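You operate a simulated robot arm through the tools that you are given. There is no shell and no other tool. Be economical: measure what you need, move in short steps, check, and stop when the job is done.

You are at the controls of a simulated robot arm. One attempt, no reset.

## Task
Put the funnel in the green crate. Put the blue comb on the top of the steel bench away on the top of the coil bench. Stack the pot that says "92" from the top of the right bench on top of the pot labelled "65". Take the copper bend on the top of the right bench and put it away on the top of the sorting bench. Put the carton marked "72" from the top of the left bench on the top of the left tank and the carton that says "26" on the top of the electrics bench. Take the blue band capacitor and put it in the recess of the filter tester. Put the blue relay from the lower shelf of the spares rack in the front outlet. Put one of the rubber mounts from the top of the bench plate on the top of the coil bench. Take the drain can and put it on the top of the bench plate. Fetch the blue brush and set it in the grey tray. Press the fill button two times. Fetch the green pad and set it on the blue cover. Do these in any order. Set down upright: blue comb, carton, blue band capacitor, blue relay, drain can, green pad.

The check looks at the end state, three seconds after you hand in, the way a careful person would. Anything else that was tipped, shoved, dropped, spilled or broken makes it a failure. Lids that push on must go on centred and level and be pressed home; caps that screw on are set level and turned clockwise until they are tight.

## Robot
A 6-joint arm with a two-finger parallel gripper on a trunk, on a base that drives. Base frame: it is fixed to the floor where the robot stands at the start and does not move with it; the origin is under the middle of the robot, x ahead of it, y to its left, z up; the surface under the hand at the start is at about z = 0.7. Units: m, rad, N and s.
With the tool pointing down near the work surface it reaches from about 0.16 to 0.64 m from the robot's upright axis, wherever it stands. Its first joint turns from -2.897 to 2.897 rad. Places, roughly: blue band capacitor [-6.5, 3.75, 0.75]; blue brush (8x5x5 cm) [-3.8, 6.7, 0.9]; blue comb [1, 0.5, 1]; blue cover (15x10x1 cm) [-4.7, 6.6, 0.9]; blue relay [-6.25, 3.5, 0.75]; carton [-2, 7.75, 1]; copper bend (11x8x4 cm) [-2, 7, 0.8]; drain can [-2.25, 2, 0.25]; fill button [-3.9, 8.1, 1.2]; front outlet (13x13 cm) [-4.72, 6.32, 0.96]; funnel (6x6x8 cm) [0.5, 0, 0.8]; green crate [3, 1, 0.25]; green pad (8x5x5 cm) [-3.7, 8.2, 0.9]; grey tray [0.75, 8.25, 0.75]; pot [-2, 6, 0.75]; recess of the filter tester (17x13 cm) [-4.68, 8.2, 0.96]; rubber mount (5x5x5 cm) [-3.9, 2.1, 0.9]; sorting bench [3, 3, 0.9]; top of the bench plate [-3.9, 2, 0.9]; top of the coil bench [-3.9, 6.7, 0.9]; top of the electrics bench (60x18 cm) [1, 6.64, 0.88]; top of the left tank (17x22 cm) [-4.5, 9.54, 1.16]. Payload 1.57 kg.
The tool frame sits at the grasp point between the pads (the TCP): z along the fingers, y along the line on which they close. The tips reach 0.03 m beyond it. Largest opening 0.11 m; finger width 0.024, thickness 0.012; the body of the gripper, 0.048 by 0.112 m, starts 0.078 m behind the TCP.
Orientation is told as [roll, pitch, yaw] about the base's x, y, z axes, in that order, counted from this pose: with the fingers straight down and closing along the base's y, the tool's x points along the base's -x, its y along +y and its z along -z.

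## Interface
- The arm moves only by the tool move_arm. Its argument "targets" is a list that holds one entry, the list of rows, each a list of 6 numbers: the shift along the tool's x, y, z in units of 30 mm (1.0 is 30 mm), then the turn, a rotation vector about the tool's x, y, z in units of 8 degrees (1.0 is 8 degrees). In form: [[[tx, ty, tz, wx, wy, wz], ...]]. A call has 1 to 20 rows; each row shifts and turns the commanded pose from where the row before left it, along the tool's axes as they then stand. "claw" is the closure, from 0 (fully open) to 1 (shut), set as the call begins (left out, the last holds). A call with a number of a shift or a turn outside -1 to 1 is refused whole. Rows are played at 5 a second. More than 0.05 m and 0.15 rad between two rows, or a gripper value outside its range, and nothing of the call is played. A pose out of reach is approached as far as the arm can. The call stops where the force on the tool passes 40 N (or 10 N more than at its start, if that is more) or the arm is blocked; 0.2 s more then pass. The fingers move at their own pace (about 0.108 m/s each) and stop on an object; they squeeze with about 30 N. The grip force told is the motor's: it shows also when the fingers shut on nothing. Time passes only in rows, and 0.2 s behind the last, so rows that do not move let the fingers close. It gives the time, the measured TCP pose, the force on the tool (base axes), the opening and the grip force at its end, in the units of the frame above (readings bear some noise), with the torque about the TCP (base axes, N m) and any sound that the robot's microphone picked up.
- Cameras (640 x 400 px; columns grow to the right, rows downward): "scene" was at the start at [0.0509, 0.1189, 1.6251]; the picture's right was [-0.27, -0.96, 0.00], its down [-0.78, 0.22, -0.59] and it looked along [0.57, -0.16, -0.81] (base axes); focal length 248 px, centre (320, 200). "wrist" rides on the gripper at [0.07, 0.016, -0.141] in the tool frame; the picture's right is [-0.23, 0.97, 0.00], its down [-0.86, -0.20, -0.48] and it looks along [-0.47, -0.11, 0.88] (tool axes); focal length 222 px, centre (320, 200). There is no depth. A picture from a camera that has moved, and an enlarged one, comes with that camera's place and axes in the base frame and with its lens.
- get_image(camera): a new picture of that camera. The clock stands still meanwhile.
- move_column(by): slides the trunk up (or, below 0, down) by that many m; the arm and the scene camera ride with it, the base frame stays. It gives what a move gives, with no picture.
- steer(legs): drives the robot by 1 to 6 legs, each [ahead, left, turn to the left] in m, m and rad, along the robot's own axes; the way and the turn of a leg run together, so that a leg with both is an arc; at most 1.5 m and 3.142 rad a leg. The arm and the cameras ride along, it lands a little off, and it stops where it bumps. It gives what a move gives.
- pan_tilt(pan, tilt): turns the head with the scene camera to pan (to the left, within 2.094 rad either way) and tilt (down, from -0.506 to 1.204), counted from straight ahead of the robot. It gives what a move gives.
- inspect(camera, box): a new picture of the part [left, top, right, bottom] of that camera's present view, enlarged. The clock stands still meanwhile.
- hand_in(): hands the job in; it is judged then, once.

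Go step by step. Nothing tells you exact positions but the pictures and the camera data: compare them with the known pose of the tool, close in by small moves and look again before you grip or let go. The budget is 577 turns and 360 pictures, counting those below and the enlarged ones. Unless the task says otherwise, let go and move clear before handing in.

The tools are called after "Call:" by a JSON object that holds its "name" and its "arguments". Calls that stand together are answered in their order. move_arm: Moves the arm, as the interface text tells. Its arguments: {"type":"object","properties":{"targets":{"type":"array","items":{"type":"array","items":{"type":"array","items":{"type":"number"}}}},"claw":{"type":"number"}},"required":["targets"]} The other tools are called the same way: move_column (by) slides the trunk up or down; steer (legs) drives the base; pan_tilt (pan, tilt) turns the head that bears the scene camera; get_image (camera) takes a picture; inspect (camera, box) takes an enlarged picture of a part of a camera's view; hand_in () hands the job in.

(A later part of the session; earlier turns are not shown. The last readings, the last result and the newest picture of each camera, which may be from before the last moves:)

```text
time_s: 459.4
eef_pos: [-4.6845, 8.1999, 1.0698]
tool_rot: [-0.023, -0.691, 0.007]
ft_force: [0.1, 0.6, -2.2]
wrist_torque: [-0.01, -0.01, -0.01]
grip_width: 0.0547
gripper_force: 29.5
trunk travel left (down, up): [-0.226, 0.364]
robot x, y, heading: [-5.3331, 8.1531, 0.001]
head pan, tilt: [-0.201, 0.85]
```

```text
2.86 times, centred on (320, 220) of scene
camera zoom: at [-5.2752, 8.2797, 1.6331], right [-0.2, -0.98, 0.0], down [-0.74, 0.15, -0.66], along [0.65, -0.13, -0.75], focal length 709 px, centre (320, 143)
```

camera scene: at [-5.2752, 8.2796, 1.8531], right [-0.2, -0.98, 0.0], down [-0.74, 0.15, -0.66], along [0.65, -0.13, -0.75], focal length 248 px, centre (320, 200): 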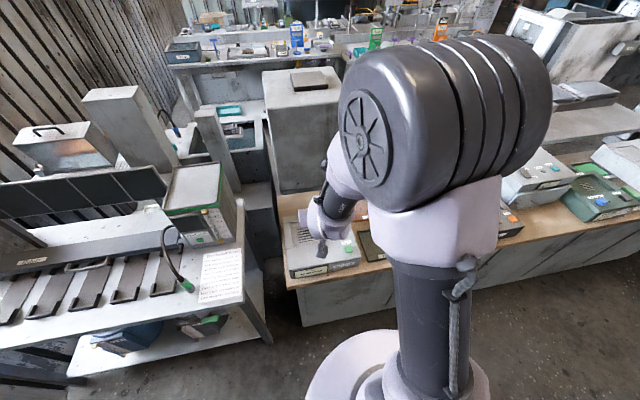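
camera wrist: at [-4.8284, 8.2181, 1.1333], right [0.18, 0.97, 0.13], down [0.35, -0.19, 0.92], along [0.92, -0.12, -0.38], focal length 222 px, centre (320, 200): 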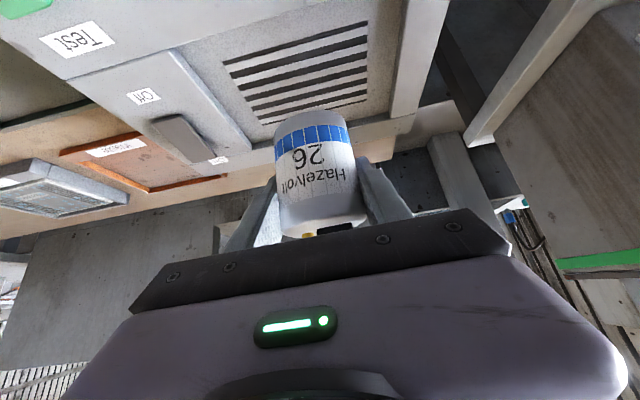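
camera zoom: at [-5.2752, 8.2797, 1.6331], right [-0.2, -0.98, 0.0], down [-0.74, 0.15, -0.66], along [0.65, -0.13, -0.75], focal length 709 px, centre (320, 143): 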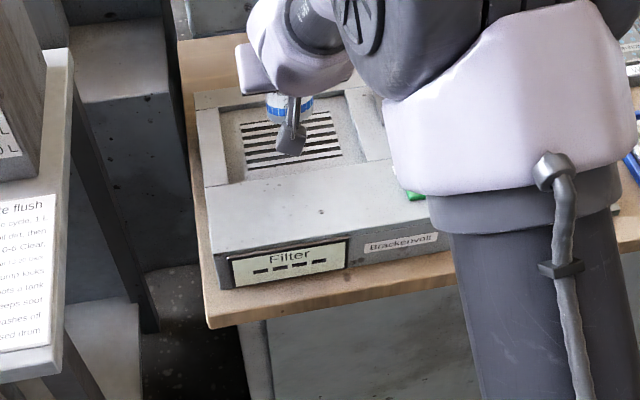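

Call:
{"name": "move_column", "arguments": {"by": -0.035}}

Call:
{"name": "move_arm", "arguments": {"targets": [[[0.25, 0, -0.21, 0, 0, 0], [0.05, 0, 0.06, 0, 0, 0], [0.05, 0, 0.06, 0, 0, 0], [0.05, 0, 0.06, 0, 0, 0], [0.05, 0, 0.06, 0, 0, 0], [0, 0, 0, 0, 0, 0]]]}}

```text
time_s: 460.2
eef_pos: [-4.6842, 8.2001, 1.0343]
tool_rot: [-0.023, -0.691, 0.006]
ft_force: [0.4, 0.1, -2.0]
wrist_torque: [0.0, 0.0, 0.01]
grip_width: 0.0548
gripper_force: 30.5
trunk travel left (down, up): [-0.191, 0.399]
robot x, y, heading: [-5.3299, 8.1572, 0.005]
head pan, tilt: [-0.201, 0.85]
```

```text
time_s: 461.6
eef_pos: [-4.6945, 8.2011, 1.0247]
tool_rot: [-0.023, -0.692, 0.007]
ft_force: [0.5, 0.3, -1.4]
wrist_torque: [-0.01, -0.02, -0.03]
grip_width: 0.0546
gripper_force: 30.5
trunk travel left (down, up): [-0.191, 0.399]
robot x, y, heading: [-5.3362, 8.1582, 0.001]
head pan, tilt: [-0.201, 0.85]
```

Call:
{"name": "move_arm", "arguments": {"targets": [[[0.05, 0, 0.06, 0, 0, 0], [0.05, 0, 0.06, 0, 0, 0], [0.05, 0, 0.06, 0, 0, 0], [0.05, 0, 0.06, 0, 0, 0], [0, 0, 0, 0, 0, 0]]]}}

Call:
{"name": "get_image", "arguments": {"camera": "wrist"}}

```text
time_s: 462.8
eef_pos: [-4.6948, 8.1992, 1.016]
tool_rot: [-0.023, -0.691, 0.008]
ft_force: [-0.5, -0.1, -2.1]
wrist_torque: [0.02, -0.05, 0.01]
grip_width: 0.0547
gripper_force: 30.1
trunk travel left (down, up): [-0.191, 0.399]
robot x, y, heading: [-5.3296, 8.1529, 0.003]
head pan, tilt: [-0.201, 0.85]
```

```text
232 pictures are left
camera wrist: at [-4.8381, 8.2181, 1.0793], right [0.18, 0.97, 0.13], down [0.35, -0.19, 0.92], along [0.92, -0.12, -0.38], focal length 222 px, centre (320, 200)
```

wrist: 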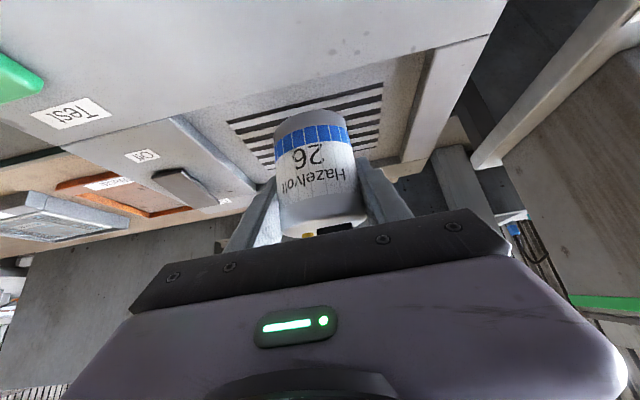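

Call:
{"name": "move_arm", "arguments": {"targets": [[[0.05, 0, 0.06, 0, 0, 0], [0.05, 0, 0.06, 0, 0, 0], [0.05, 0, 0.06, 0, 0, 0], [0.05, 0, 0.06, 0, 0, 0], [0, 0, 0, 0, 0, 0]]]}}

Call:
{"name": "move_arm", "arguments": {"targets": [[[0.05, 0, 0.06, 0, 0, 0], [0.05, 0, 0.06, 0, 0, 0], [0, 0, 0, 0, 0, 0]]]}}

```text
time_s: 464.0
eef_pos: [-4.6947, 8.1998, 1.0064]
tool_rot: [-0.021, -0.692, 0.004]
ft_force: [0.5, 0.4, -2.5]
wrist_torque: [0.0, 0.0, 0.0]
grip_width: 0.0543
gripper_force: 30.1
trunk travel left (down, up): [-0.191, 0.399]
robot x, y, heading: [-5.3309, 8.1595, -0.0]
head pan, tilt: [-0.201, 0.85]
```

```text
time_s: 464.8
eef_pos: [-4.6954, 8.199, 1.0011]
tool_rot: [-0.022, -0.692, 0.007]
ft_force: [-0.2, 0.5, -1.1]
wrist_torque: [0.01, 0.0, -0.03]
grip_width: 0.0546
gripper_force: 30.1
trunk travel left (down, up): [-0.191, 0.399]
robot x, y, heading: [-5.3313, 8.1562, 0.0]
head pan, tilt: [-0.201, 0.85]
```

Call:
{"name": "move_arm", "arguments": {"targets": [[[0.05, 0, 0.06, 0, 0, 0], [0.05, 0, 0.06, 0, 0, 0], [0.05, 0, 0.06, 0, 0, 0], [0, 0, 0, 0, 0, 0]]]}}

Call:
{"name": "move_arm", "arguments": {"targets": [[[0.05, 0, 0.06, 0, 0, 0], [0.05, 0, 0.06, 0, 0, 0], [0.05, 0, 0.06, 0, 0, 0], [0, 0, 0, 0, 0, 0]]]}}

Call:
{"name": "get_image", "arguments": {"camera": "wrist"}}

```text
time_s: 465.8
eef_pos: [-4.6956, 8.1988, 0.9952]
tool_rot: [-0.022, -0.695, 0.003]
ft_force: [5.6, 0.8, 22.8]
wrist_torque: [0.61, 0.09, -0.16]
grip_width: 0.0547
gripper_force: 30.4
trunk travel left (down, up): [-0.191, 0.399]
robot x, y, heading: [-5.3353, 8.1568, 0.008]
head pan, tilt: [-0.201, 0.85]
```

```text
time_s: 466.8
eef_pos: [-4.6959, 8.1998, 0.9878]
tool_rot: [-0.023, -0.694, 0.007]
ft_force: [2.2, 1.5, 19.8]
wrist_torque: [0.57, 0.15, -0.15]
grip_width: 0.0549
gripper_force: 29.4
trunk travel left (down, up): [-0.191, 0.399]
robot x, y, heading: [-5.3318, 8.1535, 0.004]
head pan, tilt: [-0.201, 0.85]
```

```text
231 pictures are left
camera wrist: at [-4.8396, 8.2174, 1.0519], right [0.18, 0.97, 0.13], down [0.35, -0.19, 0.92], along [0.92, -0.12, -0.38], focal length 222 px, centre (320, 200)
```

wrist: 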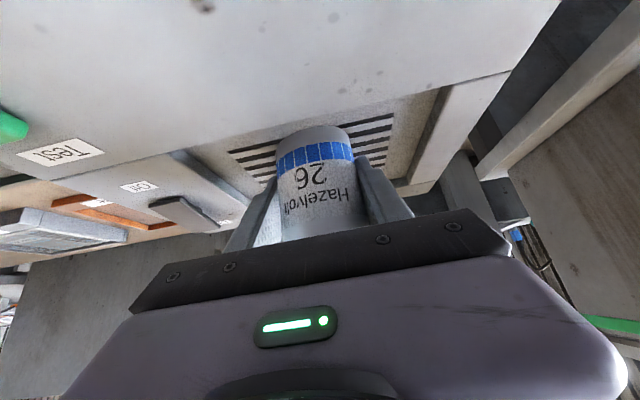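

Contact made; I release and back off along the tool axis.

Call:
{"name": "move_arm", "arguments": {"targets": [[[0, 0, 0, 0, 0, 0], [0, 0, 0, 0, 0, 0], [0, 0, 0, 0, 0, 0], [0, 0, 0, 0, 0, 0]]], "claw": 0.25}}

Call:
{"name": "move_arm", "arguments": {"targets": [[[0, 0, -0.5, 0, 0, 0], [0, 0, -0.8, 0, 0, 0], [0, 0, -0.9, 0, 0, 0], [0, 0, -0.9, 0, 0, 0], [0, 0, -0.9, 0, 0, 0], [0, 0, 0, 0, 0, 0]]]}}

Call:
{"name": "get_image", "arguments": {"camera": "wrist"}}

```text
time_s: 467.8
eef_pos: [-4.6943, 8.1992, 0.9872]
tool_rot: [-0.022, -0.693, 0.008]
ft_force: [-0.3, 1.5, 0.3]
wrist_torque: [0.0, -0.01, -0.02]
grip_width: 0.0826
gripper_force: 0.1
trunk travel left (down, up): [-0.191, 0.399]
robot x, y, heading: [-5.3299, 8.1519, 0.003]
head pan, tilt: [-0.201, 0.85]
```

```text
time_s: 469.2
eef_pos: [-4.7709, 8.2015, 1.0794]
tool_rot: [-0.023, -0.691, 0.005]
ft_force: [0.5, 0.8, -0.9]
wrist_torque: [0.0, 0.03, -0.01]
grip_width: 0.0823
gripper_force: 0.1
trunk travel left (down, up): [-0.191, 0.399]
robot x, y, heading: [-5.3305, 8.1556, 0.002]
head pan, tilt: [-0.201, 0.85]
```

```text
230 pictures are left
camera wrist: at [-4.915, 8.2193, 1.1438], right [0.18, 0.97, 0.13], down [0.35, -0.19, 0.92], along [0.92, -0.12, -0.38], focal length 222 px, centre (320, 200)
```

wrist: 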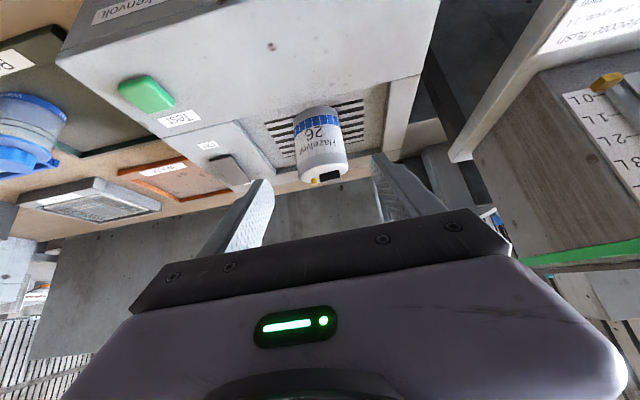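

Capacitor stands in the recess. While here I raise, restore the tool to vertical, and look north for the left tank.

Call:
{"name": "move_column", "arguments": {"by": 0.25}}

Call:
{"name": "move_arm", "arguments": {"targets": [[[0.5, 0, -0.6, 0, 0.9, 0], [0.5, 0, -0.6, 0, 0.9, 0], [0.5, 0, -0.3, 0, 0.9, 0], [0.5, 0, 0, 0, 0.9, 0], [0.5, 0, 0, 0, 0.9, 0], [0.5, 0, 0, 0, 0.46, 0], [0, 0, 0, 0, 0, 0]]], "claw": 0}}

Call:
{"name": "pan_tilt", "arguments": {"pan": 0.9, "tilt": 0.55}}

Call:
{"name": "get_image", "arguments": {"camera": "scene"}}

```text
time_s: 471.7
eef_pos: [-4.7709, 8.2017, 1.3305]
tool_rot: [-0.022, -0.69, 0.007]
ft_force: [-0.8, -0.2, 0.3]
wrist_torque: [0.02, -0.02, 0.02]
grip_width: 0.0826
gripper_force: 0.1
trunk travel left (down, up): [-0.441, 0.149]
robot x, y, heading: [-5.3331, 8.1587, 0.007]
head pan, tilt: [-0.201, 0.85]
```

```text
time_s: 473.3
eef_pos: [-4.8584, 8.2043, 1.2742]
tool_rot: [-0.092, -0.274, -0.023]
ft_force: [0.2, -0.5, 0.0]
wrist_torque: [0.01, 0.02, 0.0]
grip_width: 0.1101
gripper_force: 0.0
out of reach, approached as far as the arm can: row 1, 2, 3, 4, 5, 6
trunk travel left (down, up): [-0.441, 0.149]
robot x, y, heading: [-5.3333, 8.1567, 0.001]
head pan, tilt: [-0.201, 0.85]
```

```text
time_s: 474.7
eef_pos: [-4.8585, 8.2033, 1.2744]
tool_rot: [-0.091, -0.274, -0.023]
ft_force: [0.1, 0.0, 0.1]
wrist_torque: [0.0, 0.01, 0.01]
grip_width: 0.1101
gripper_force: 0.1
trunk travel left (down, up): [-0.441, 0.149]
robot x, y, heading: [-5.3318, 8.1551, 0.0]
head pan, tilt: [0.901, 0.55]
```

```text
229 pictures are left
camera scene: at [-5.2963, 8.3657, 1.8734], right [0.78, -0.62, 0.0], down [-0.32, -0.41, -0.85], along [0.53, 0.67, -0.52], focal length 248 px, centre (320, 200)
```

scene: 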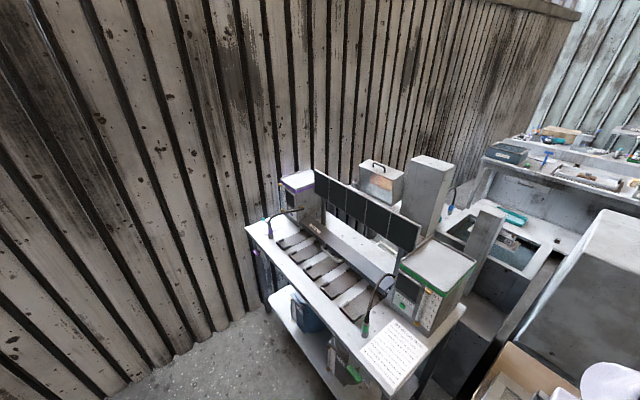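

Left tank (purple stripe) top at ≈[-4.52, 9.55, 1.16], reachable from the west side at [-5.1, 9.4]. I straighten the tool, then drive back around to the middle corridor for the cartons and pots.

Call:
{"name": "move_arm", "arguments": {"targets": [[[-0.5, 0, 0.3, 0, 0, 0], [-0.5, 0, 0.3, 0, 0, 0], [0, 0, 0, 0, 0.5, 0], [0, 0, 0, 0, 0.5, 0], [0, 0, 0, 0, 0.5, 0], [0, 0, 0, 0, 0.46, 0], [0, 0, 0, 0, 0, 0]]]}}

```text
time_s: 476.3
eef_pos: [-4.8598, 8.2051, 1.2217]
tool_rot: [-0.119, -0.175, -0.032]
ft_force: [-0.6, -0.4, 0.3]
wrist_torque: [0.0, 0.02, -0.02]
grip_width: 0.11
gripper_force: 0.0
out of reach, approached as far as the arm can: row 1, 2, 3, 4, 5, 6
trunk travel left (down, up): [-0.441, 0.149]
robot x, y, heading: [-5.3334, 8.1591, 0.003]
head pan, tilt: [0.901, 0.55]
```

Call:
{"name": "move_arm", "arguments": {"targets": [[[-1, 0, 0, 0, 0, 0], [-1, 0, 0, 0, 0, 0], [-1, 0, 0, 0, 0, 0], [-1, 0, 0, 0, 0, 0], [0, 0, 0, 0, 0, 0]]]}}

```text
time_s: 477.5
eef_pos: [-4.8056, 8.1977, 1.179]
tool_rot: [-0.123, -0.185, -0.031]
ft_force: [0.4, -1.0, -0.1]
wrist_torque: [0.0, -0.02, -0.02]
grip_width: 0.1105
gripper_force: 0.0
out of reach, approached as far as the arm can: row 1, 2, 3, 4
trunk travel left (down, up): [-0.441, 0.149]
robot x, y, heading: [-5.3326, 8.1563, 0.004]
head pan, tilt: [0.901, 0.55]
```

Call:
{"name": "move_arm", "arguments": {"targets": [[[0, 0, -1, 0, 0, 0], [0, 0, -1, 0, 0, 0], [0, 0, -1, 0, 0, 0], [0, 0, 0, 0, 0, 0]]]}}

Call:
{"name": "pan_tilt", "arguments": {"pan": -0.2, "tilt": 0.7}}

Call:
{"name": "get_image", "arguments": {"camera": "scene"}}

```text
time_s: 478.5
eef_pos: [-4.8598, 8.2052, 1.2221]
tool_rot: [-0.118, -0.175, -0.032]
ft_force: [-0.6, 0.9, 0.1]
wrist_torque: [0.0, 0.0, -0.01]
grip_width: 0.11
gripper_force: 0.1
out of reach, approached as far as the arm can: row 1, 2, 3
trunk travel left (down, up): [-0.441, 0.149]
robot x, y, heading: [-5.3302, 8.1561, 0.001]
head pan, tilt: [0.901, 0.55]
```

```text
time_s: 479.8
eef_pos: [-4.8606, 8.2053, 1.223]
tool_rot: [-0.121, -0.178, -0.032]
ft_force: [0.5, -0.6, 0.6]
wrist_torque: [-0.01, 0.02, 0.01]
grip_width: 0.1101
gripper_force: 0.1
trunk travel left (down, up): [-0.441, 0.149]
robot x, y, heading: [-5.3358, 8.1564, -0.001]
head pan, tilt: [-0.201, 0.7]
```

```text
228 pictures are left
camera scene: at [-5.2687, 8.2784, 1.8603], right [-0.2, -0.98, 0.0], down [-0.63, 0.13, -0.77], along [0.75, -0.15, -0.64], focal length 248 px, centre (320, 200)
```

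scene: 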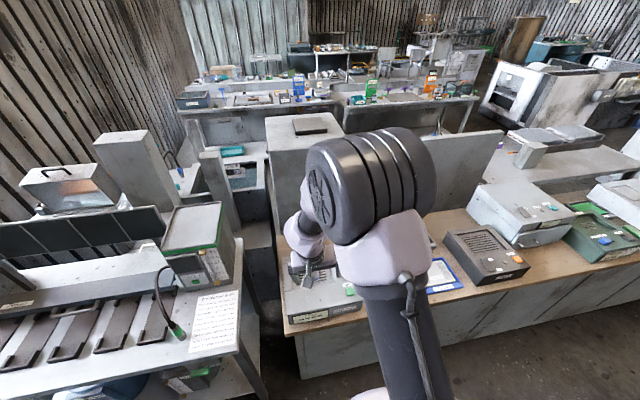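

The commanded pose drifted out of reach (too high and over-rotated); I undo the extra pitch and lower the commanded height.

Call:
{"name": "move_arm", "arguments": {"targets": [[[0, 0, 0.8, 0, -0.5, 0], [0, 0, 0.8, 0, -0.5, 0], [0, 0, 0.8, 0, -0.5, 0], [0, 0, 0.8, 0, -0.46, 0], [0.5, 0, 0, 0, 0, 0], [0.5, 0, 0, 0, 0, 0], [0.5, 0, 0, 0, 0, 0], [0, 0, 0, 0, 0, 0]]]}}

```text
time_s: 481.6
eef_pos: [-4.8843, 8.1902, 1.1311]
tool_rot: [-0.109, -0.431, -0.004]
ft_force: [-0.3, 0.5, -0.8]
wrist_torque: [0.0, 0.0, 0.03]
grip_width: 0.1102
gripper_force: 0.1
out of reach, approached as far as the arm can: row 3, 4
trunk travel left (down, up): [-0.441, 0.149]
robot x, y, heading: [-5.3326, 8.1582, 0.006]
head pan, tilt: [-0.201, 0.7]
```

Call:
{"name": "move_arm", "arguments": {"targets": [[[0, 0, 0, -0.26, 0.62, 0], [0, 0, 0, -0.26, 0.62, 0], [0, 0, 0, -0.26, 0.62, 0], [0, 0, 0, 0, 0.62, 0], [0, 0, 0, 0, 0.61, 0], [0, 0, 0, 0, 0, 0]]]}}

```text
time_s: 483.0
eef_pos: [-4.8781, 8.2128, 1.1311]
tool_rot: [0.084, -0.119, -0.013]
ft_force: [0.8, -0.6, 0.1]
wrist_torque: [0.06, -0.01, 0.01]
grip_width: 0.1102
gripper_force: 0.0
out of reach, approached as far as the arm can: row 3, 4, 5
trunk travel left (down, up): [-0.441, 0.149]
robot x, y, heading: [-5.3343, 8.1588, 0.001]
head pan, tilt: [-0.201, 0.7]
```

Call:
{"name": "move_column", "arguments": {"by": 0.12}}

Call:
{"name": "move_arm", "arguments": {"targets": [[[-0.8, 0, 0.1, 0, 0, 0], [-0.8, 0, 0.1, 0, 0, 0], [-0.8, 0, 0.1, 0, 0, 0], [-0.8, 0, 0.1, 0, 0, 0], [0, 0, 0, 0, 0, 0]]]}}

Call:
{"name": "get_image", "arguments": {"camera": "scene"}}

```text
time_s: 484.5
eef_pos: [-4.8785, 8.212, 1.2505]
tool_rot: [0.084, -0.12, -0.008]
ft_force: [0.1, -0.7, 0.5]
wrist_torque: [-0.02, 0.01, -0.01]
grip_width: 0.1103
gripper_force: 0.1
trunk travel left (down, up): [-0.561, 0.029]
robot x, y, heading: [-5.3304, 8.1562, 0.003]
head pan, tilt: [-0.201, 0.7]
```

```text
time_s: 485.7
eef_pos: [-4.7828, 8.2132, 1.2511]
tool_rot: [0.084, -0.119, -0.01]
ft_force: [-1.2, 0.1, -0.7]
wrist_torque: [0.01, -0.03, -0.02]
grip_width: 0.1099
gripper_force: 0.1
trunk travel left (down, up): [-0.561, 0.029]
robot x, y, heading: [-5.3269, 8.1583, 0.002]
head pan, tilt: [-0.201, 0.7]
```

```text
227 pictures are left
camera scene: at [-5.2697, 8.2784, 1.9804], right [-0.2, -0.98, 0.0], down [-0.63, 0.13, -0.77], along [0.75, -0.15, -0.64], focal length 248 px, centre (320, 200)
```

scene: 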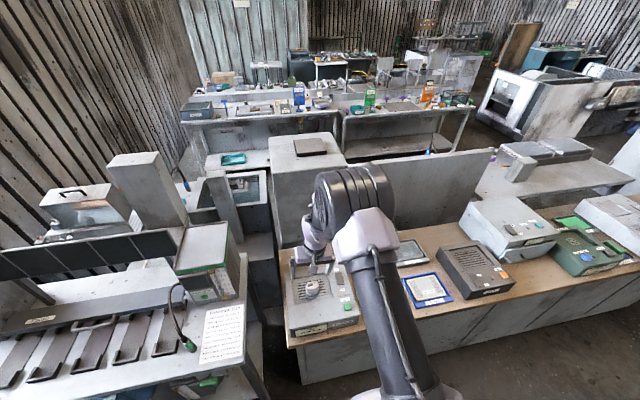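

Call:
{"name": "move_arm", "arguments": {"targets": [[[0, 0, 0, 0.3, 0.43, 0], [0, 0, 0, 0.3, 0.42, 0], [0, 0, 0, 0, 0, 0]]]}}

```text
time_s: 486.5
eef_pos: [-4.7826, 8.2135, 1.2507]
tool_rot: [-0.001, 0.0, -0.004]
ft_force: [-0.5, -0.2, 0.4]
wrist_torque: [0.03, -0.01, 0.0]
grip_width: 0.1099
gripper_force: 0.0
trunk travel left (down, up): [-0.561, 0.029]
robot x, y, heading: [-5.3351, 8.157, 0.001]
head pan, tilt: [-0.201, 0.7]
```

Tool is vertical again. I retract and drive round to the middle corridor facing the right bench.

Call:
{"name": "move_arm", "arguments": {"targets": [[[0.8, -0.2, 0, 0, 0, 0], [0.8, -0.2, 0, 0, 0, 0], [0.8, -0.2, 0, 0, 0, 0], [0.8, -0.2, 0, 0, 0, 0], [0.6, -0.2, 0, 0, 0, 0], [0, 0, 0, 0, 0, 0]]]}}

Call:
{"name": "steer", "arguments": {"legs": [[0, -1.5, 0], [0, -1.5, 0], [0, -0.12, 0], [1.2, 0, 0], [1.15, 0, 0], [0, 0.5, 0]]}}

Call:
{"name": "pan_tilt", "arguments": {"pan": 0.3, "tilt": 0.6}}

Call:
{"name": "get_image", "arguments": {"camera": "scene"}}

```text
time_s: 487.9
eef_pos: [-4.8955, 8.1843, 1.2493]
tool_rot: [-0.003, 0.001, -0.005]
ft_force: [0.0, 0.5, -0.3]
wrist_torque: [0.01, -0.01, -0.02]
grip_width: 0.1098
gripper_force: 0.0
trunk travel left (down, up): [-0.561, 0.029]
robot x, y, heading: [-5.331, 8.1564, 0.008]
head pan, tilt: [-0.201, 0.7]
```

```text
time_s: 516.9
eef_pos: [-2.5611, 5.5591, 1.2499]
tool_rot: [-0.001, -0.001, -0.009]
ft_force: [1.1, -0.2, 0.4]
wrist_torque: [0.03, -0.02, -0.03]
grip_width: 0.11
gripper_force: 0.0
trunk travel left (down, up): [-0.561, 0.029]
robot x, y, heading: [-2.9963, 5.5321, -0.0]
head pan, tilt: [-0.201, 0.7]
```

```text
time_s: 517.8
eef_pos: [-2.5604, 5.5584, 1.2505]
tool_rot: [0.0, -0.001, -0.01]
ft_force: [-0.2, 0.1, 0.1]
wrist_torque: [-0.02, 0.02, 0.03]
grip_width: 0.1101
gripper_force: 0.0
trunk travel left (down, up): [-0.561, 0.029]
robot x, y, heading: [-2.9983, 5.5291, 0.002]
head pan, tilt: [0.3, 0.6]
```

```text
226 pictures are left
camera scene: at [-2.9322, 5.6953, 1.9889], right [0.29, -0.96, 0.0], down [-0.54, -0.17, -0.82], along [0.79, 0.24, -0.57], focal length 248 px, centre (320, 200)
```

scene: 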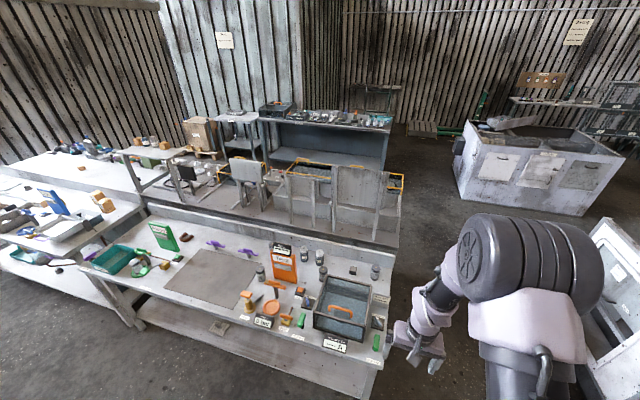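

Call:
{"name": "inspect", "arguments": {"camera": "scene", "box": [220, 230, 420, 370]}}

Call:
{"name": "inspect", "arguments": {"camera": "scene", "box": [0, 140, 240, 300]}}

```text
2.86 times, centred on (320, 300) of scene
camera zoom: at [-2.9322, 5.6953, 1.9889], right [0.29, -0.96, 0.0], down [-0.54, -0.17, -0.82], along [0.79, 0.24, -0.57], focal length 709 px, centre (320, -86)
```

zoom: 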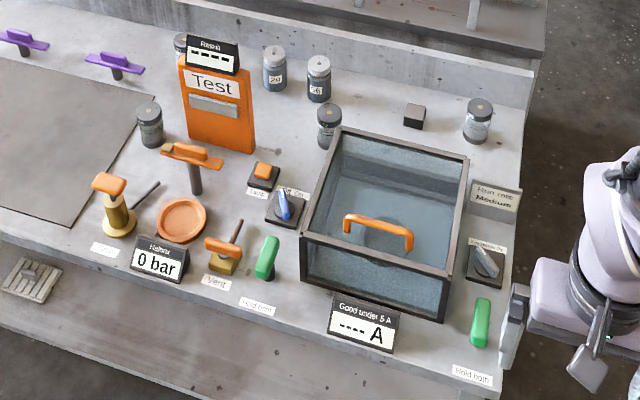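

```text
2.50 times, centred on (120, 220) of scene
camera zoom: at [-2.9322, 5.6953, 1.9889], right [0.29, -0.96, 0.0], down [-0.54, -0.17, -0.82], along [0.79, 0.24, -0.57], focal length 620 px, centre (820, 150)
```

zoom: 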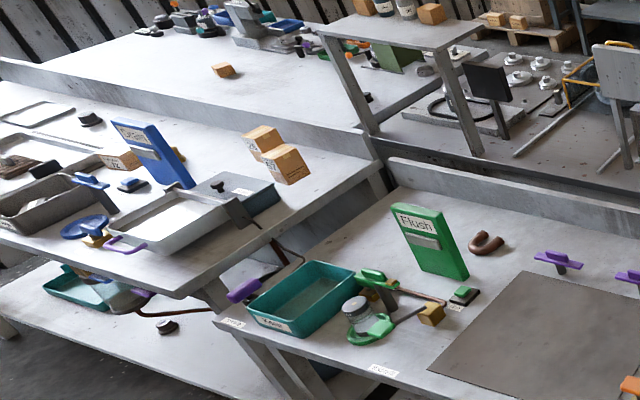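

Call:
{"name": "inspect", "arguments": {"camera": "scene", "box": [262, 240, 346, 292]}}

Call:
{"name": "inspect", "arguments": {"camera": "scene", "box": [340, 245, 400, 290]}}

```text
7.62 times, centred on (304, 266) of scene
camera zoom: at [-2.9322, 5.6953, 1.9889], right [0.29, -0.96, 0.0], down [-0.54, -0.17, -0.82], along [0.79, 0.24, -0.57], focal length 1891 px, centre (442, -303)
```

zoom: 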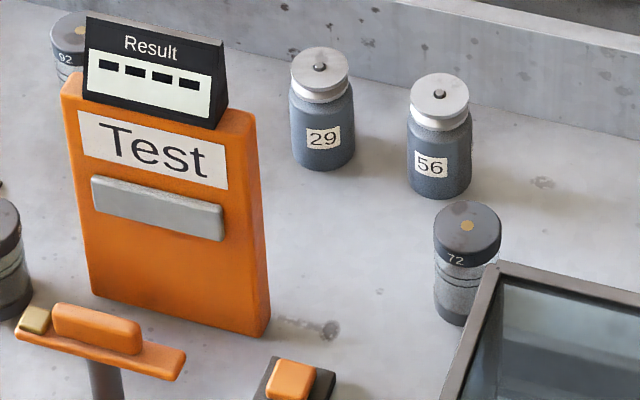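

```text
8.89 times, centred on (370, 268) of scene
camera zoom: at [-2.9322, 5.6953, 1.9889], right [0.29, -0.96, 0.0], down [-0.54, -0.17, -0.82], along [0.79, 0.24, -0.57], focal length 2206 px, centre (-124, -400)
```

zoom: 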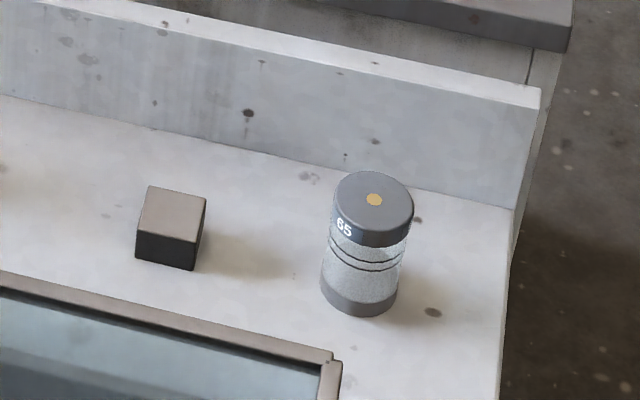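

Pot "92" stands behind-left of the orange Test sign at ≈[-1.986, 6.286]; pot "65" is at ≈[-1.987, 5.665]. I strafe to y≈6.29, close in on the bench, and look.

Call:
{"name": "steer", "arguments": {"legs": [[0, 0.76, 0], [0.24, 0, 0]]}}

Call:
{"name": "pan_tilt", "arguments": {"pan": -0.25, "tilt": 0.8}}

Call:
{"name": "get_image", "arguments": {"camera": "scene"}}

Call:
{"name": "get_image", "arguments": {"camera": "wrist"}}

```text
time_s: 523.3
eef_pos: [-2.3198, 6.3182, 1.2508]
tool_rot: [-0.002, 0.001, -0.005]
ft_force: [-0.4, -0.2, -0.4]
wrist_torque: [0.01, 0.0, -0.01]
grip_width: 0.1101
gripper_force: 0.0
trunk travel left (down, up): [-0.561, 0.029]
robot x, y, heading: [-2.7564, 6.2929, 0.002]
head pan, tilt: [0.3, 0.6]
```

```text
time_s: 524.3
eef_pos: [-2.32, 6.3181, 1.25]
tool_rot: [-0.001, 0.001, -0.006]
ft_force: [-0.3, 0.1, 0.7]
wrist_torque: [0.04, -0.02, 0.01]
grip_width: 0.1098
gripper_force: 0.1
trunk travel left (down, up): [-0.561, 0.029]
robot x, y, heading: [-2.7574, 6.2893, 0.008]
head pan, tilt: [-0.25, 0.799]
```

```text
221 pictures are left
camera scene: at [-2.6979, 6.409, 1.9721], right [-0.24, -0.97, 0.0], down [-0.69, 0.17, -0.7], along [0.68, -0.17, -0.72], focal length 248 px, centre (320, 200)
```

scene: 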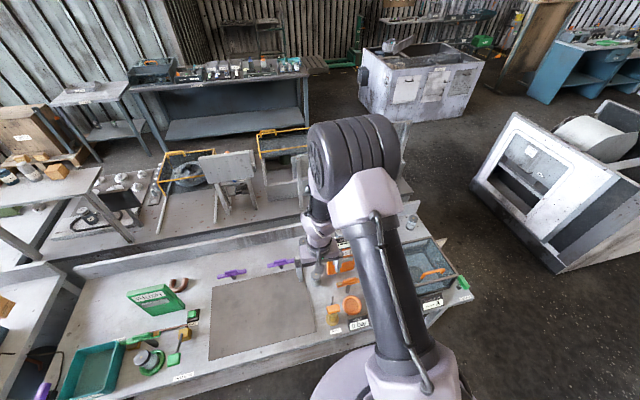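

```text
220 pictures are left
camera wrist: at [-2.3887, 6.3341, 1.3909], right [0.23, 0.97, 0.0], down [0.85, -0.2, 0.48], along [0.47, -0.11, -0.88], focal length 222 px, centre (320, 200)
```

wrist: 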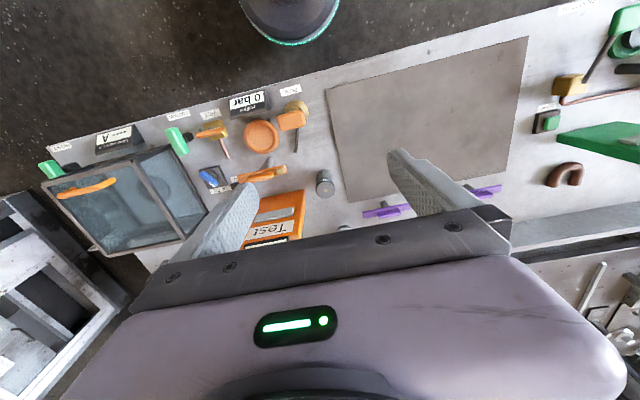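

Call:
{"name": "steer", "arguments": {"legs": [[0.11, 0, 0]]}}

Call:
{"name": "move_arm", "arguments": {"targets": [[[-0.9, -0.1, 0, 0, 0, 0], [-0.9, -0.1, 0, 0, 0, 0], [-0.9, -0.1, 0, 0, 0, 0], [-0.9, -0.1, 0, 0, 0, 0], [-0.9, -0.1, 0, 0, 0, 0], [-0.9, -0.1, 0, 0, 0, 0], [-0.9, -0.1, 0, 0, 0, 0], [-0.9, -0.1, 0, 0, 0, 0], [0, 0, 0, 0, 0, 0]]]}}

Call:
{"name": "get_image", "arguments": {"camera": "wrist"}}

Call:
{"name": "get_image", "arguments": {"camera": "scene"}}

```text
time_s: 525.5
eef_pos: [-2.2105, 6.319, 1.2503]
tool_rot: [-0.003, 0.0, -0.005]
ft_force: [-0.2, 0.2, 0.1]
wrist_torque: [-0.03, 0.02, 0.02]
grip_width: 0.1099
gripper_force: 0.0
trunk travel left (down, up): [-0.561, 0.029]
robot x, y, heading: [-2.6448, 6.2913, 0.003]
head pan, tilt: [-0.25, 0.799]
```

```text
time_s: 527.5
eef_pos: [-1.9952, 6.2934, 1.251]
tool_rot: [-0.003, -0.001, -0.006]
ft_force: [-0.1, -0.1, 0.1]
wrist_torque: [0.01, -0.05, 0.0]
grip_width: 0.1102
gripper_force: 0.0
trunk travel left (down, up): [-0.561, 0.029]
robot x, y, heading: [-2.6494, 6.2881, 0.002]
head pan, tilt: [-0.25, 0.799]
```

```text
219 pictures are left
camera wrist: at [-2.064, 6.3093, 1.3917], right [0.23, 0.97, 0.0], down [0.85, -0.2, 0.48], along [0.47, -0.11, -0.88], focal length 222 px, centre (320, 200)
```

wrist: 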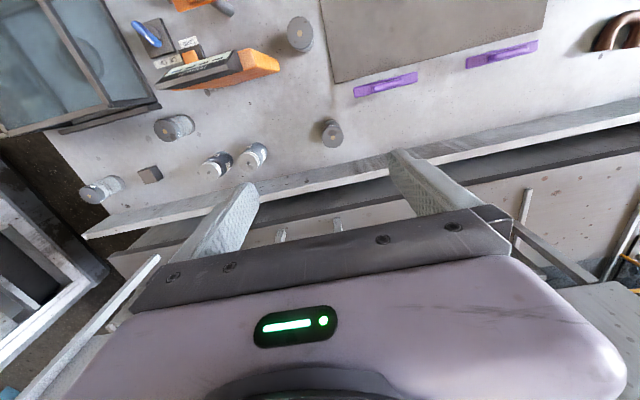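

```text
218 pictures are left
camera scene: at [-2.5896, 6.4094, 1.9721], right [-0.24, -0.97, 0.0], down [-0.69, 0.17, -0.7], along [0.68, -0.17, -0.72], focal length 248 px, centre (320, 200)
```

scene: 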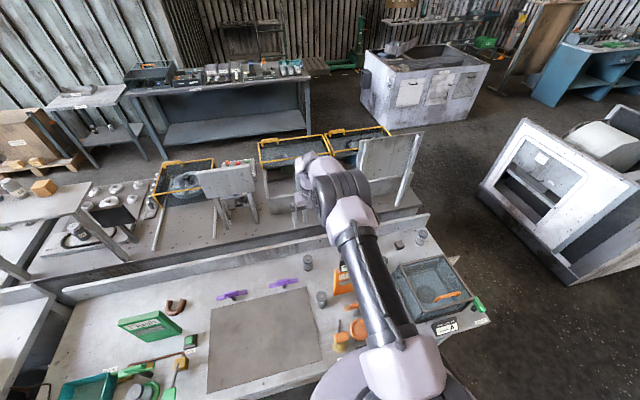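

Call:
{"name": "inspect", "arguments": {"camera": "scene", "box": [290, 235, 350, 315]}}

Call:
{"name": "inspect", "arguments": {"camera": "wrist", "box": [270, 0, 390, 160]}}

```text
5.00 times, centred on (320, 275) of scene
camera zoom: at [-2.5896, 6.4094, 1.9721], right [-0.24, -0.97, 0.0], down [-0.69, 0.17, -0.7], along [0.68, -0.17, -0.72], focal length 1241 px, centre (320, -175)
```

zoom: 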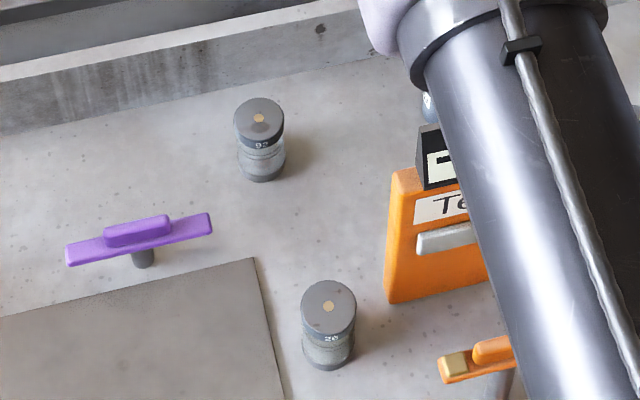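

```text
2.50 times, centred on (330, 80) of wrist
camera zoom: at [-2.064, 6.3093, 1.3917], right [0.23, 0.97, 0.0], down [0.85, -0.2, 0.48], along [0.47, -0.11, -0.88], focal length 555 px, centre (295, 500)
```

zoom: 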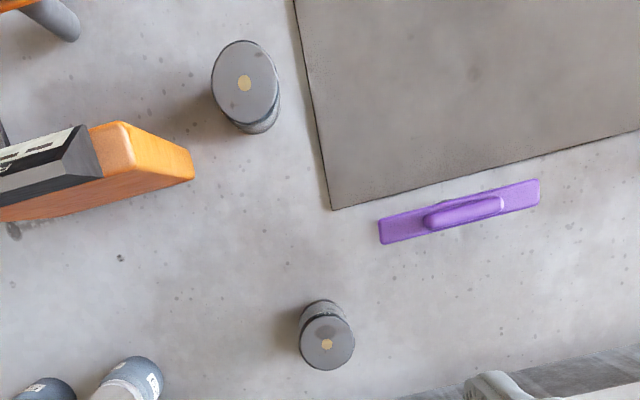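

Pot 92's lid top is at ≈[-1.942, 6.310, 0.889]; bench z≈0.79. I advance 2 cm, lower the trunk and align.

Call:
{"name": "steer", "arguments": {"legs": [[0.02, 0, 0]]}}

Call:
{"name": "move_column", "arguments": {"by": -0.27}}

Call:
{"name": "move_arm", "arguments": {"targets": [[[-0.6, 0.3, 0, 0, 0, 0], [-0.5, 0.25, 0, 0, 0, 0], [0, 0, 0, 0, 0, 0]]], "claw": 0.1}}

Call:
{"name": "get_image", "arguments": {"camera": "wrist"}}

```text
time_s: 528.3
eef_pos: [-1.9756, 6.2946, 1.2511]
tool_rot: [-0.002, -0.002, -0.006]
ft_force: [0.2, 0.0, 1.0]
wrist_torque: [0.0, -0.04, 0.03]
grip_width: 0.1102
gripper_force: 0.1
trunk travel left (down, up): [-0.561, 0.029]
robot x, y, heading: [-2.6264, 6.2906, 0.008]
head pan, tilt: [-0.25, 0.799]
```

```text
time_s: 531.0
eef_pos: [-1.9747, 6.2943, 0.981]
tool_rot: [-0.001, 0.001, -0.004]
ft_force: [-0.3, -0.4, -1.2]
wrist_torque: [0.01, 0.0, 0.03]
grip_width: 0.1099
gripper_force: 0.1
trunk travel left (down, up): [-0.291, 0.299]
robot x, y, heading: [-2.6248, 6.2875, 0.004]
head pan, tilt: [-0.25, 0.799]
```

```text
time_s: 531.8
eef_pos: [-1.9425, 6.3097, 0.9805]
tool_rot: [0.0, 0.001, -0.005]
ft_force: [-0.2, 0.4, -0.3]
wrist_torque: [0.02, 0.02, 0.01]
grip_width: 0.0991
gripper_force: 0.0
trunk travel left (down, up): [-0.291, 0.299]
robot x, y, heading: [-2.6252, 6.2874, 0.003]
head pan, tilt: [-0.25, 0.799]
```

```text
215 pictures are left
camera wrist: at [-2.0111, 6.326, 1.1217], right [0.23, 0.97, 0.0], down [0.85, -0.2, 0.48], along [0.47, -0.11, -0.88], focal length 222 px, centre (320, 200)
```

wrist: 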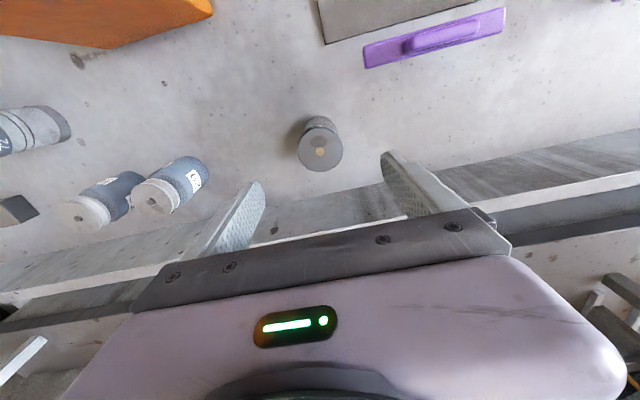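

Call:
{"name": "move_column", "arguments": {"by": -0.125}}

Call:
{"name": "get_image", "arguments": {"camera": "wrist"}}

Call:
{"name": "move_arm", "arguments": {"targets": [[[0, 0, 0, 0, 0, 0], [0, 0, 0, 0, 0, 0], [0, 0, 0, 0, 0, 0], [0, 0, 0, 0, 0, 0]]], "claw": 1}}

```text
time_s: 533.4
eef_pos: [-1.9419, 6.3105, 0.8563]
tool_rot: [-0.001, 0.0, -0.006]
ft_force: [0.9, -0.5, -1.0]
wrist_torque: [0.01, 0.02, 0.02]
grip_width: 0.0988
gripper_force: 0.0
trunk travel left (down, up): [-0.166, 0.424]
robot x, y, heading: [-2.6305, 6.2876, 0.004]
head pan, tilt: [-0.25, 0.799]
```

```text
214 pictures are left
camera wrist: at [-2.0111, 6.3259, 0.9969], right [0.23, 0.97, 0.0], down [0.85, -0.2, 0.48], along [0.47, -0.11, -0.88], focal length 222 px, centre (320, 200)
```

wrist: 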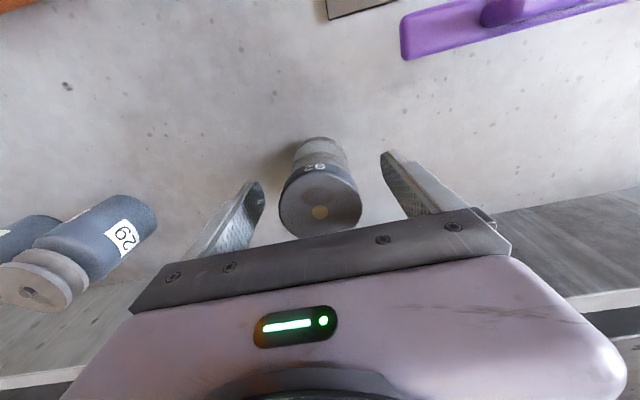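

```text
time_s: 534.4
eef_pos: [-1.9411, 6.3103, 0.8551]
tool_rot: [-0.002, 0.001, -0.006]
ft_force: [-0.2, 0.9, 1.6]
wrist_torque: [0.2, -0.02, -0.04]
grip_width: 0.0494
gripper_force: 29.9
trunk travel left (down, up): [-0.166, 0.424]
robot x, y, heading: [-2.6261, 6.2894, 0.004]
head pan, tilt: [-0.25, 0.799]
```

Gripped "92" (49 mm). I lift and strafe to pot "65".

Call:
{"name": "move_column", "arguments": {"by": 0.36}}

Call:
{"name": "steer", "arguments": {"legs": [[0, -0.64, 0]]}}

Call:
{"name": "get_image", "arguments": {"camera": "wrist"}}

Call:
{"name": "get_image", "arguments": {"camera": "scene"}}

```text
time_s: 537.9
eef_pos: [-1.9414, 6.3092, 1.2166]
tool_rot: [-0.001, 0.0, -0.005]
ft_force: [-0.5, -0.2, -2.3]
wrist_torque: [0.01, 0.0, -0.02]
grip_width: 0.0492
gripper_force: 29.5
trunk travel left (down, up): [-0.526, 0.064]
robot x, y, heading: [-2.6295, 6.2919, -0.002]
head pan, tilt: [-0.25, 0.799]
```

```text
time_s: 541.4
eef_pos: [-1.9388, 5.6697, 1.2153]
tool_rot: [-0.001, 0.0, -0.003]
ft_force: [1.3, -1.0, -2.8]
wrist_torque: [0.01, 0.01, -0.02]
grip_width: 0.0489
gripper_force: 30.0
trunk travel left (down, up): [-0.526, 0.064]
robot x, y, heading: [-2.6232, 5.649, 0.006]
head pan, tilt: [-0.25, 0.799]
```

```text
213 pictures are left
camera wrist: at [-2.0084, 5.686, 1.3565], right [0.23, 0.97, 0.0], down [0.85, -0.2, 0.48], along [0.47, -0.11, -0.88], focal length 222 px, centre (320, 200)
```

wrist: 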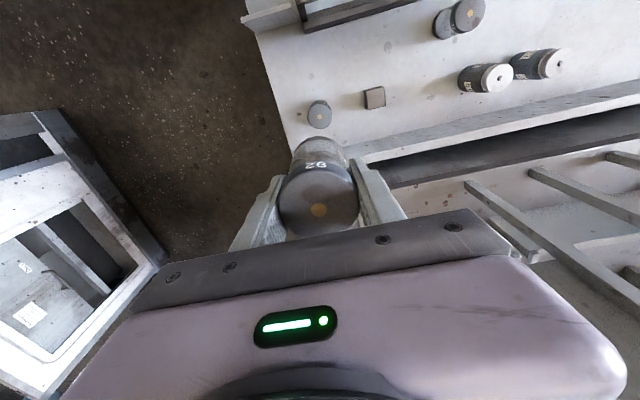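

```text
212 pictures are left
camera scene: at [-2.5664, 5.7686, 1.9371], right [-0.24, -0.97, 0.0], down [-0.7, 0.17, -0.7], along [0.68, -0.17, -0.72], focal length 248 px, centre (320, 200)
```

scene: 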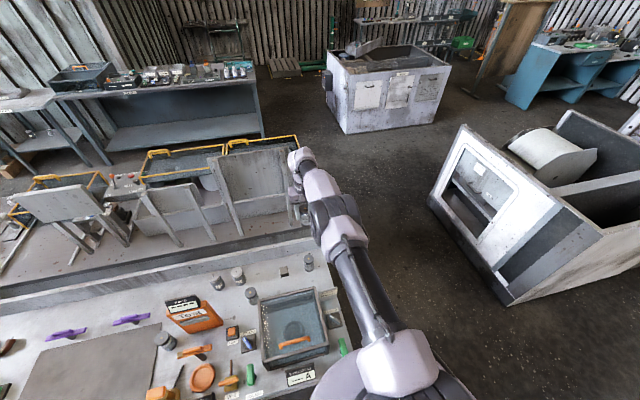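

Call:
{"name": "inspect", "arguments": {"camera": "scene", "box": [280, 240, 340, 280]}}

Call:
{"name": "inspect", "arguments": {"camera": "wrist", "box": [280, 80, 360, 140]}}

```text
10.00 times, centred on (310, 260) of scene
camera zoom: at [-2.5664, 5.7686, 1.9371], right [-0.24, -0.97, 0.0], down [-0.7, 0.17, -0.7], along [0.68, -0.17, -0.72], focal length 2482 px, centre (420, -400)
```

zoom: 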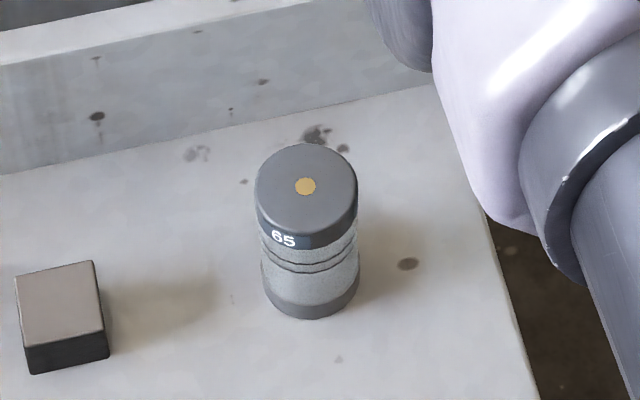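

```text
6.67 times, centred on (320, 110) of wrist
camera zoom: at [-2.0084, 5.686, 1.3565], right [0.23, 0.97, 0.0], down [0.85, -0.2, 0.48], along [0.47, -0.11, -0.88], focal length 1481 px, centre (320, 800)
```

zoom: 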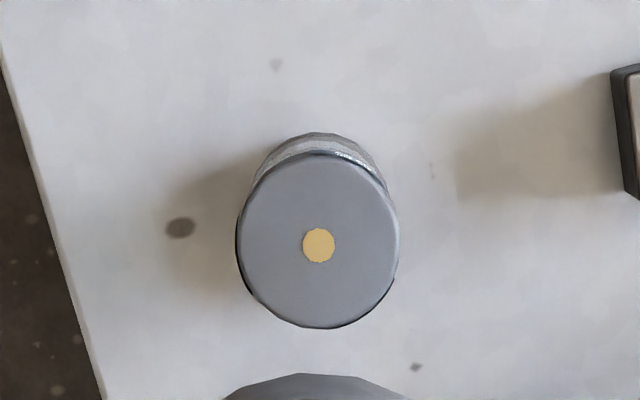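

Pot 65's lid centre lies right under the hand (same offset as in the grasp). I lower straight down in stages.

Call:
{"name": "move_column", "arguments": {"by": -0.23}}

Call:
{"name": "get_image", "arguments": {"camera": "scene"}}

Call:
{"name": "get_image", "arguments": {"camera": "wrist"}}

```text
time_s: 543.9
eef_pos: [-1.9386, 5.6705, 0.9857]
tool_rot: [-0.003, -0.001, -0.005]
ft_force: [0.5, 0.5, -2.4]
wrist_torque: [-0.01, -0.03, 0.01]
grip_width: 0.0488
gripper_force: 30.2
trunk travel left (down, up): [-0.296, 0.294]
robot x, y, heading: [-2.6242, 5.6522, 0.003]
head pan, tilt: [-0.25, 0.799]
```

```text
209 pictures are left
camera scene: at [-2.5666, 5.7688, 1.7072], right [-0.24, -0.97, 0.0], down [-0.7, 0.17, -0.7], along [0.68, -0.17, -0.72], focal length 248 px, centre (320, 200)
```

scene: 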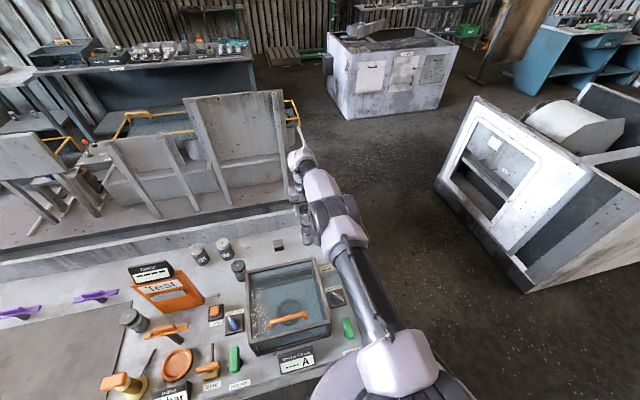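

```text
208 pictures are left
camera wrist: at [-2.0085, 5.6862, 1.1267], right [0.23, 0.97, 0.0], down [0.85, -0.2, 0.48], along [0.47, -0.11, -0.88], focal length 222 px, centre (320, 200)
```

wrist: 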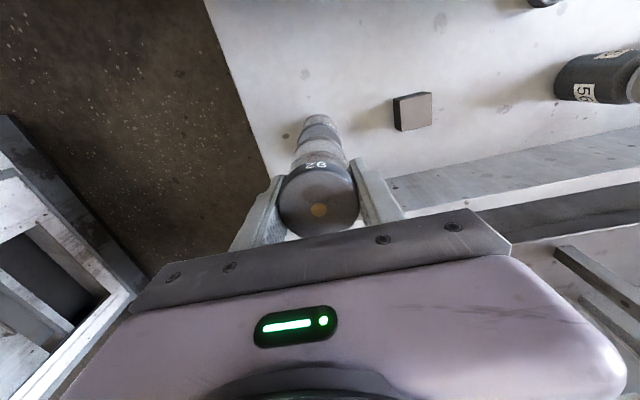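

Call:
{"name": "inspect", "arguments": {"camera": "scene", "box": [285, 200, 335, 250]}}

Call:
{"name": "inspect", "arguments": {"camera": "wrist", "box": [260, 90, 380, 180]}}

```text
8.00 times, centred on (310, 225) of scene
camera zoom: at [-2.5666, 5.7688, 1.7072], right [-0.24, -0.97, 0.0], down [-0.7, 0.17, -0.7], along [0.68, -0.17, -0.72], focal length 1985 px, centre (400, 0)
```

zoom: 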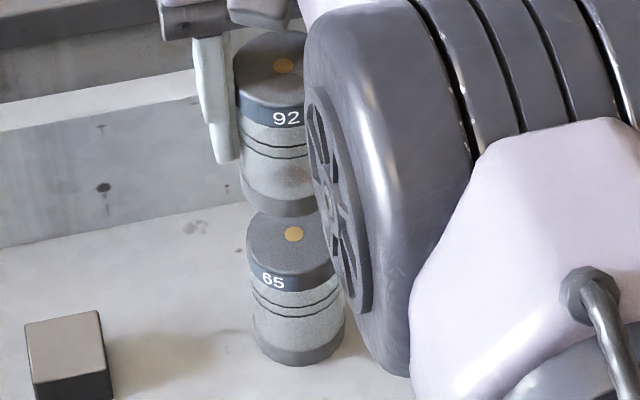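

```text
4.44 times, centred on (320, 135) of wrist
camera zoom: at [-2.0085, 5.6862, 1.1267], right [0.23, 0.97, 0.0], down [0.85, -0.2, 0.48], along [0.47, -0.11, -0.88], focal length 987 px, centre (320, 489)
```

zoom: 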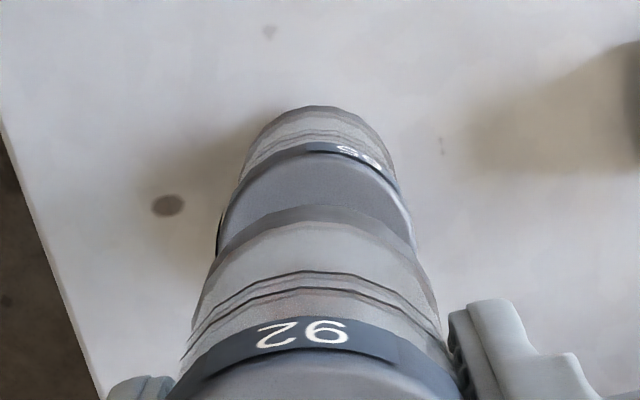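

Columns align within a millimetre. I lower the last 3–4 cm by feel.

Call:
{"name": "move_arm", "arguments": {"targets": [[[0, 0, 0.3, 0, 0, 0], [0, 0, 0.3, 0, 0, 0], [0, 0, 0.15, 0, 0, 0], [0, 0, 0.1, 0, 0, 0], [0, 0, 0, 0, 0, 0]]]}}

Call:
{"name": "move_arm", "arguments": {"targets": [[[0, 0, 0.1, 0, 0, 0], [0, 0, 0.1, 0, 0, 0], [0, 0, 0, 0, 0, 0]]]}}

```text
time_s: 545.0
eef_pos: [-1.9387, 5.6695, 0.9587]
tool_rot: [-0.002, 0.0, -0.005]
ft_force: [0.1, 0.1, -2.6]
wrist_torque: [0.02, 0.01, -0.01]
grip_width: 0.0489
gripper_force: 30.0
trunk travel left (down, up): [-0.296, 0.294]
robot x, y, heading: [-2.6233, 5.6472, 0.009]
head pan, tilt: [-0.25, 0.799]
```

```text
time_s: 545.9
eef_pos: [-1.9391, 5.671, 0.9539]
tool_rot: [-0.001, 0.001, -0.004]
ft_force: [-0.3, 0.7, -1.9]
wrist_torque: [0.03, 0.0, 0.02]
grip_width: 0.0491
gripper_force: 30.0
trunk travel left (down, up): [-0.296, 0.294]
robot x, y, heading: [-2.623, 5.6486, 0.006]
head pan, tilt: [-0.25, 0.799]
```

Call:
{"name": "move_arm", "arguments": {"targets": [[[0, 0, 0.07, 0, 0, 0], [0, 0, 0.07, 0, 0, 0], [0, 0, 0.07, 0, 0, 0], [0, 0, 0, 0, 0, 0]]]}}

Call:
{"name": "inspect", "arguments": {"camera": "wrist", "box": [260, 90, 380, 180]}}

```text
time_s: 546.9
eef_pos: [-1.9396, 5.6697, 0.9484]
tool_rot: [0.0, -0.001, -0.003]
ft_force: [0.7, -0.3, -1.7]
wrist_torque: [0.01, -0.03, -0.01]
grip_width: 0.0492
gripper_force: 30.4
trunk travel left (down, up): [-0.296, 0.294]
robot x, y, heading: [-2.6227, 5.6506, -0.001]
head pan, tilt: [-0.25, 0.799]
```

```text
4.44 times, centred on (320, 135) of wrist
camera zoom: at [-2.0098, 5.686, 1.0886], right [0.23, 0.97, 0.0], down [0.85, -0.2, 0.48], along [0.47, -0.11, -0.88], focal length 987 px, centre (320, 489)
```

zoom: 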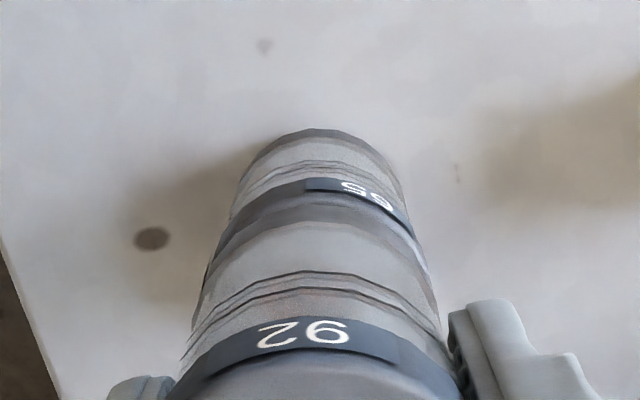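

Just about touching. A few more fine steps.

Call:
{"name": "move_arm", "arguments": {"targets": [[[0, 0, 0.06, 0, 0, 0], [0, 0, 0.06, 0, 0, 0], [0, 0, 0.06, 0, 0, 0], [0, 0, 0, 0, 0, 0]]]}}

Call:
{"name": "move_arm", "arguments": {"targets": [[[0, 0, 0.06, 0, 0, 0], [0, 0, 0.06, 0, 0, 0], [0, 0, 0, 0, 0, 0]]]}}

```text
time_s: 547.9
eef_pos: [-1.9421, 5.6704, 0.9446]
tool_rot: [-0.001, -0.007, -0.004]
ft_force: [-1.7, -1.3, 13.5]
wrist_torque: [-0.04, 0.46, 0.11]
grip_width: 0.049
gripper_force: 30.1
trunk travel left (down, up): [-0.296, 0.294]
robot x, y, heading: [-2.6225, 5.6487, 0.007]
head pan, tilt: [-0.25, 0.799]
```

```text
time_s: 548.6
eef_pos: [-1.9428, 5.6708, 0.9403]
tool_rot: [-0.001, -0.005, -0.003]
ft_force: [2.5, -1.8, 19.1]
wrist_torque: [-0.02, -0.04, 0.19]
grip_width: 0.0484
gripper_force: 29.9
trunk travel left (down, up): [-0.296, 0.294]
robot x, y, heading: [-2.6264, 5.6518, 0.011]
head pan, tilt: [-0.25, 0.799]
```

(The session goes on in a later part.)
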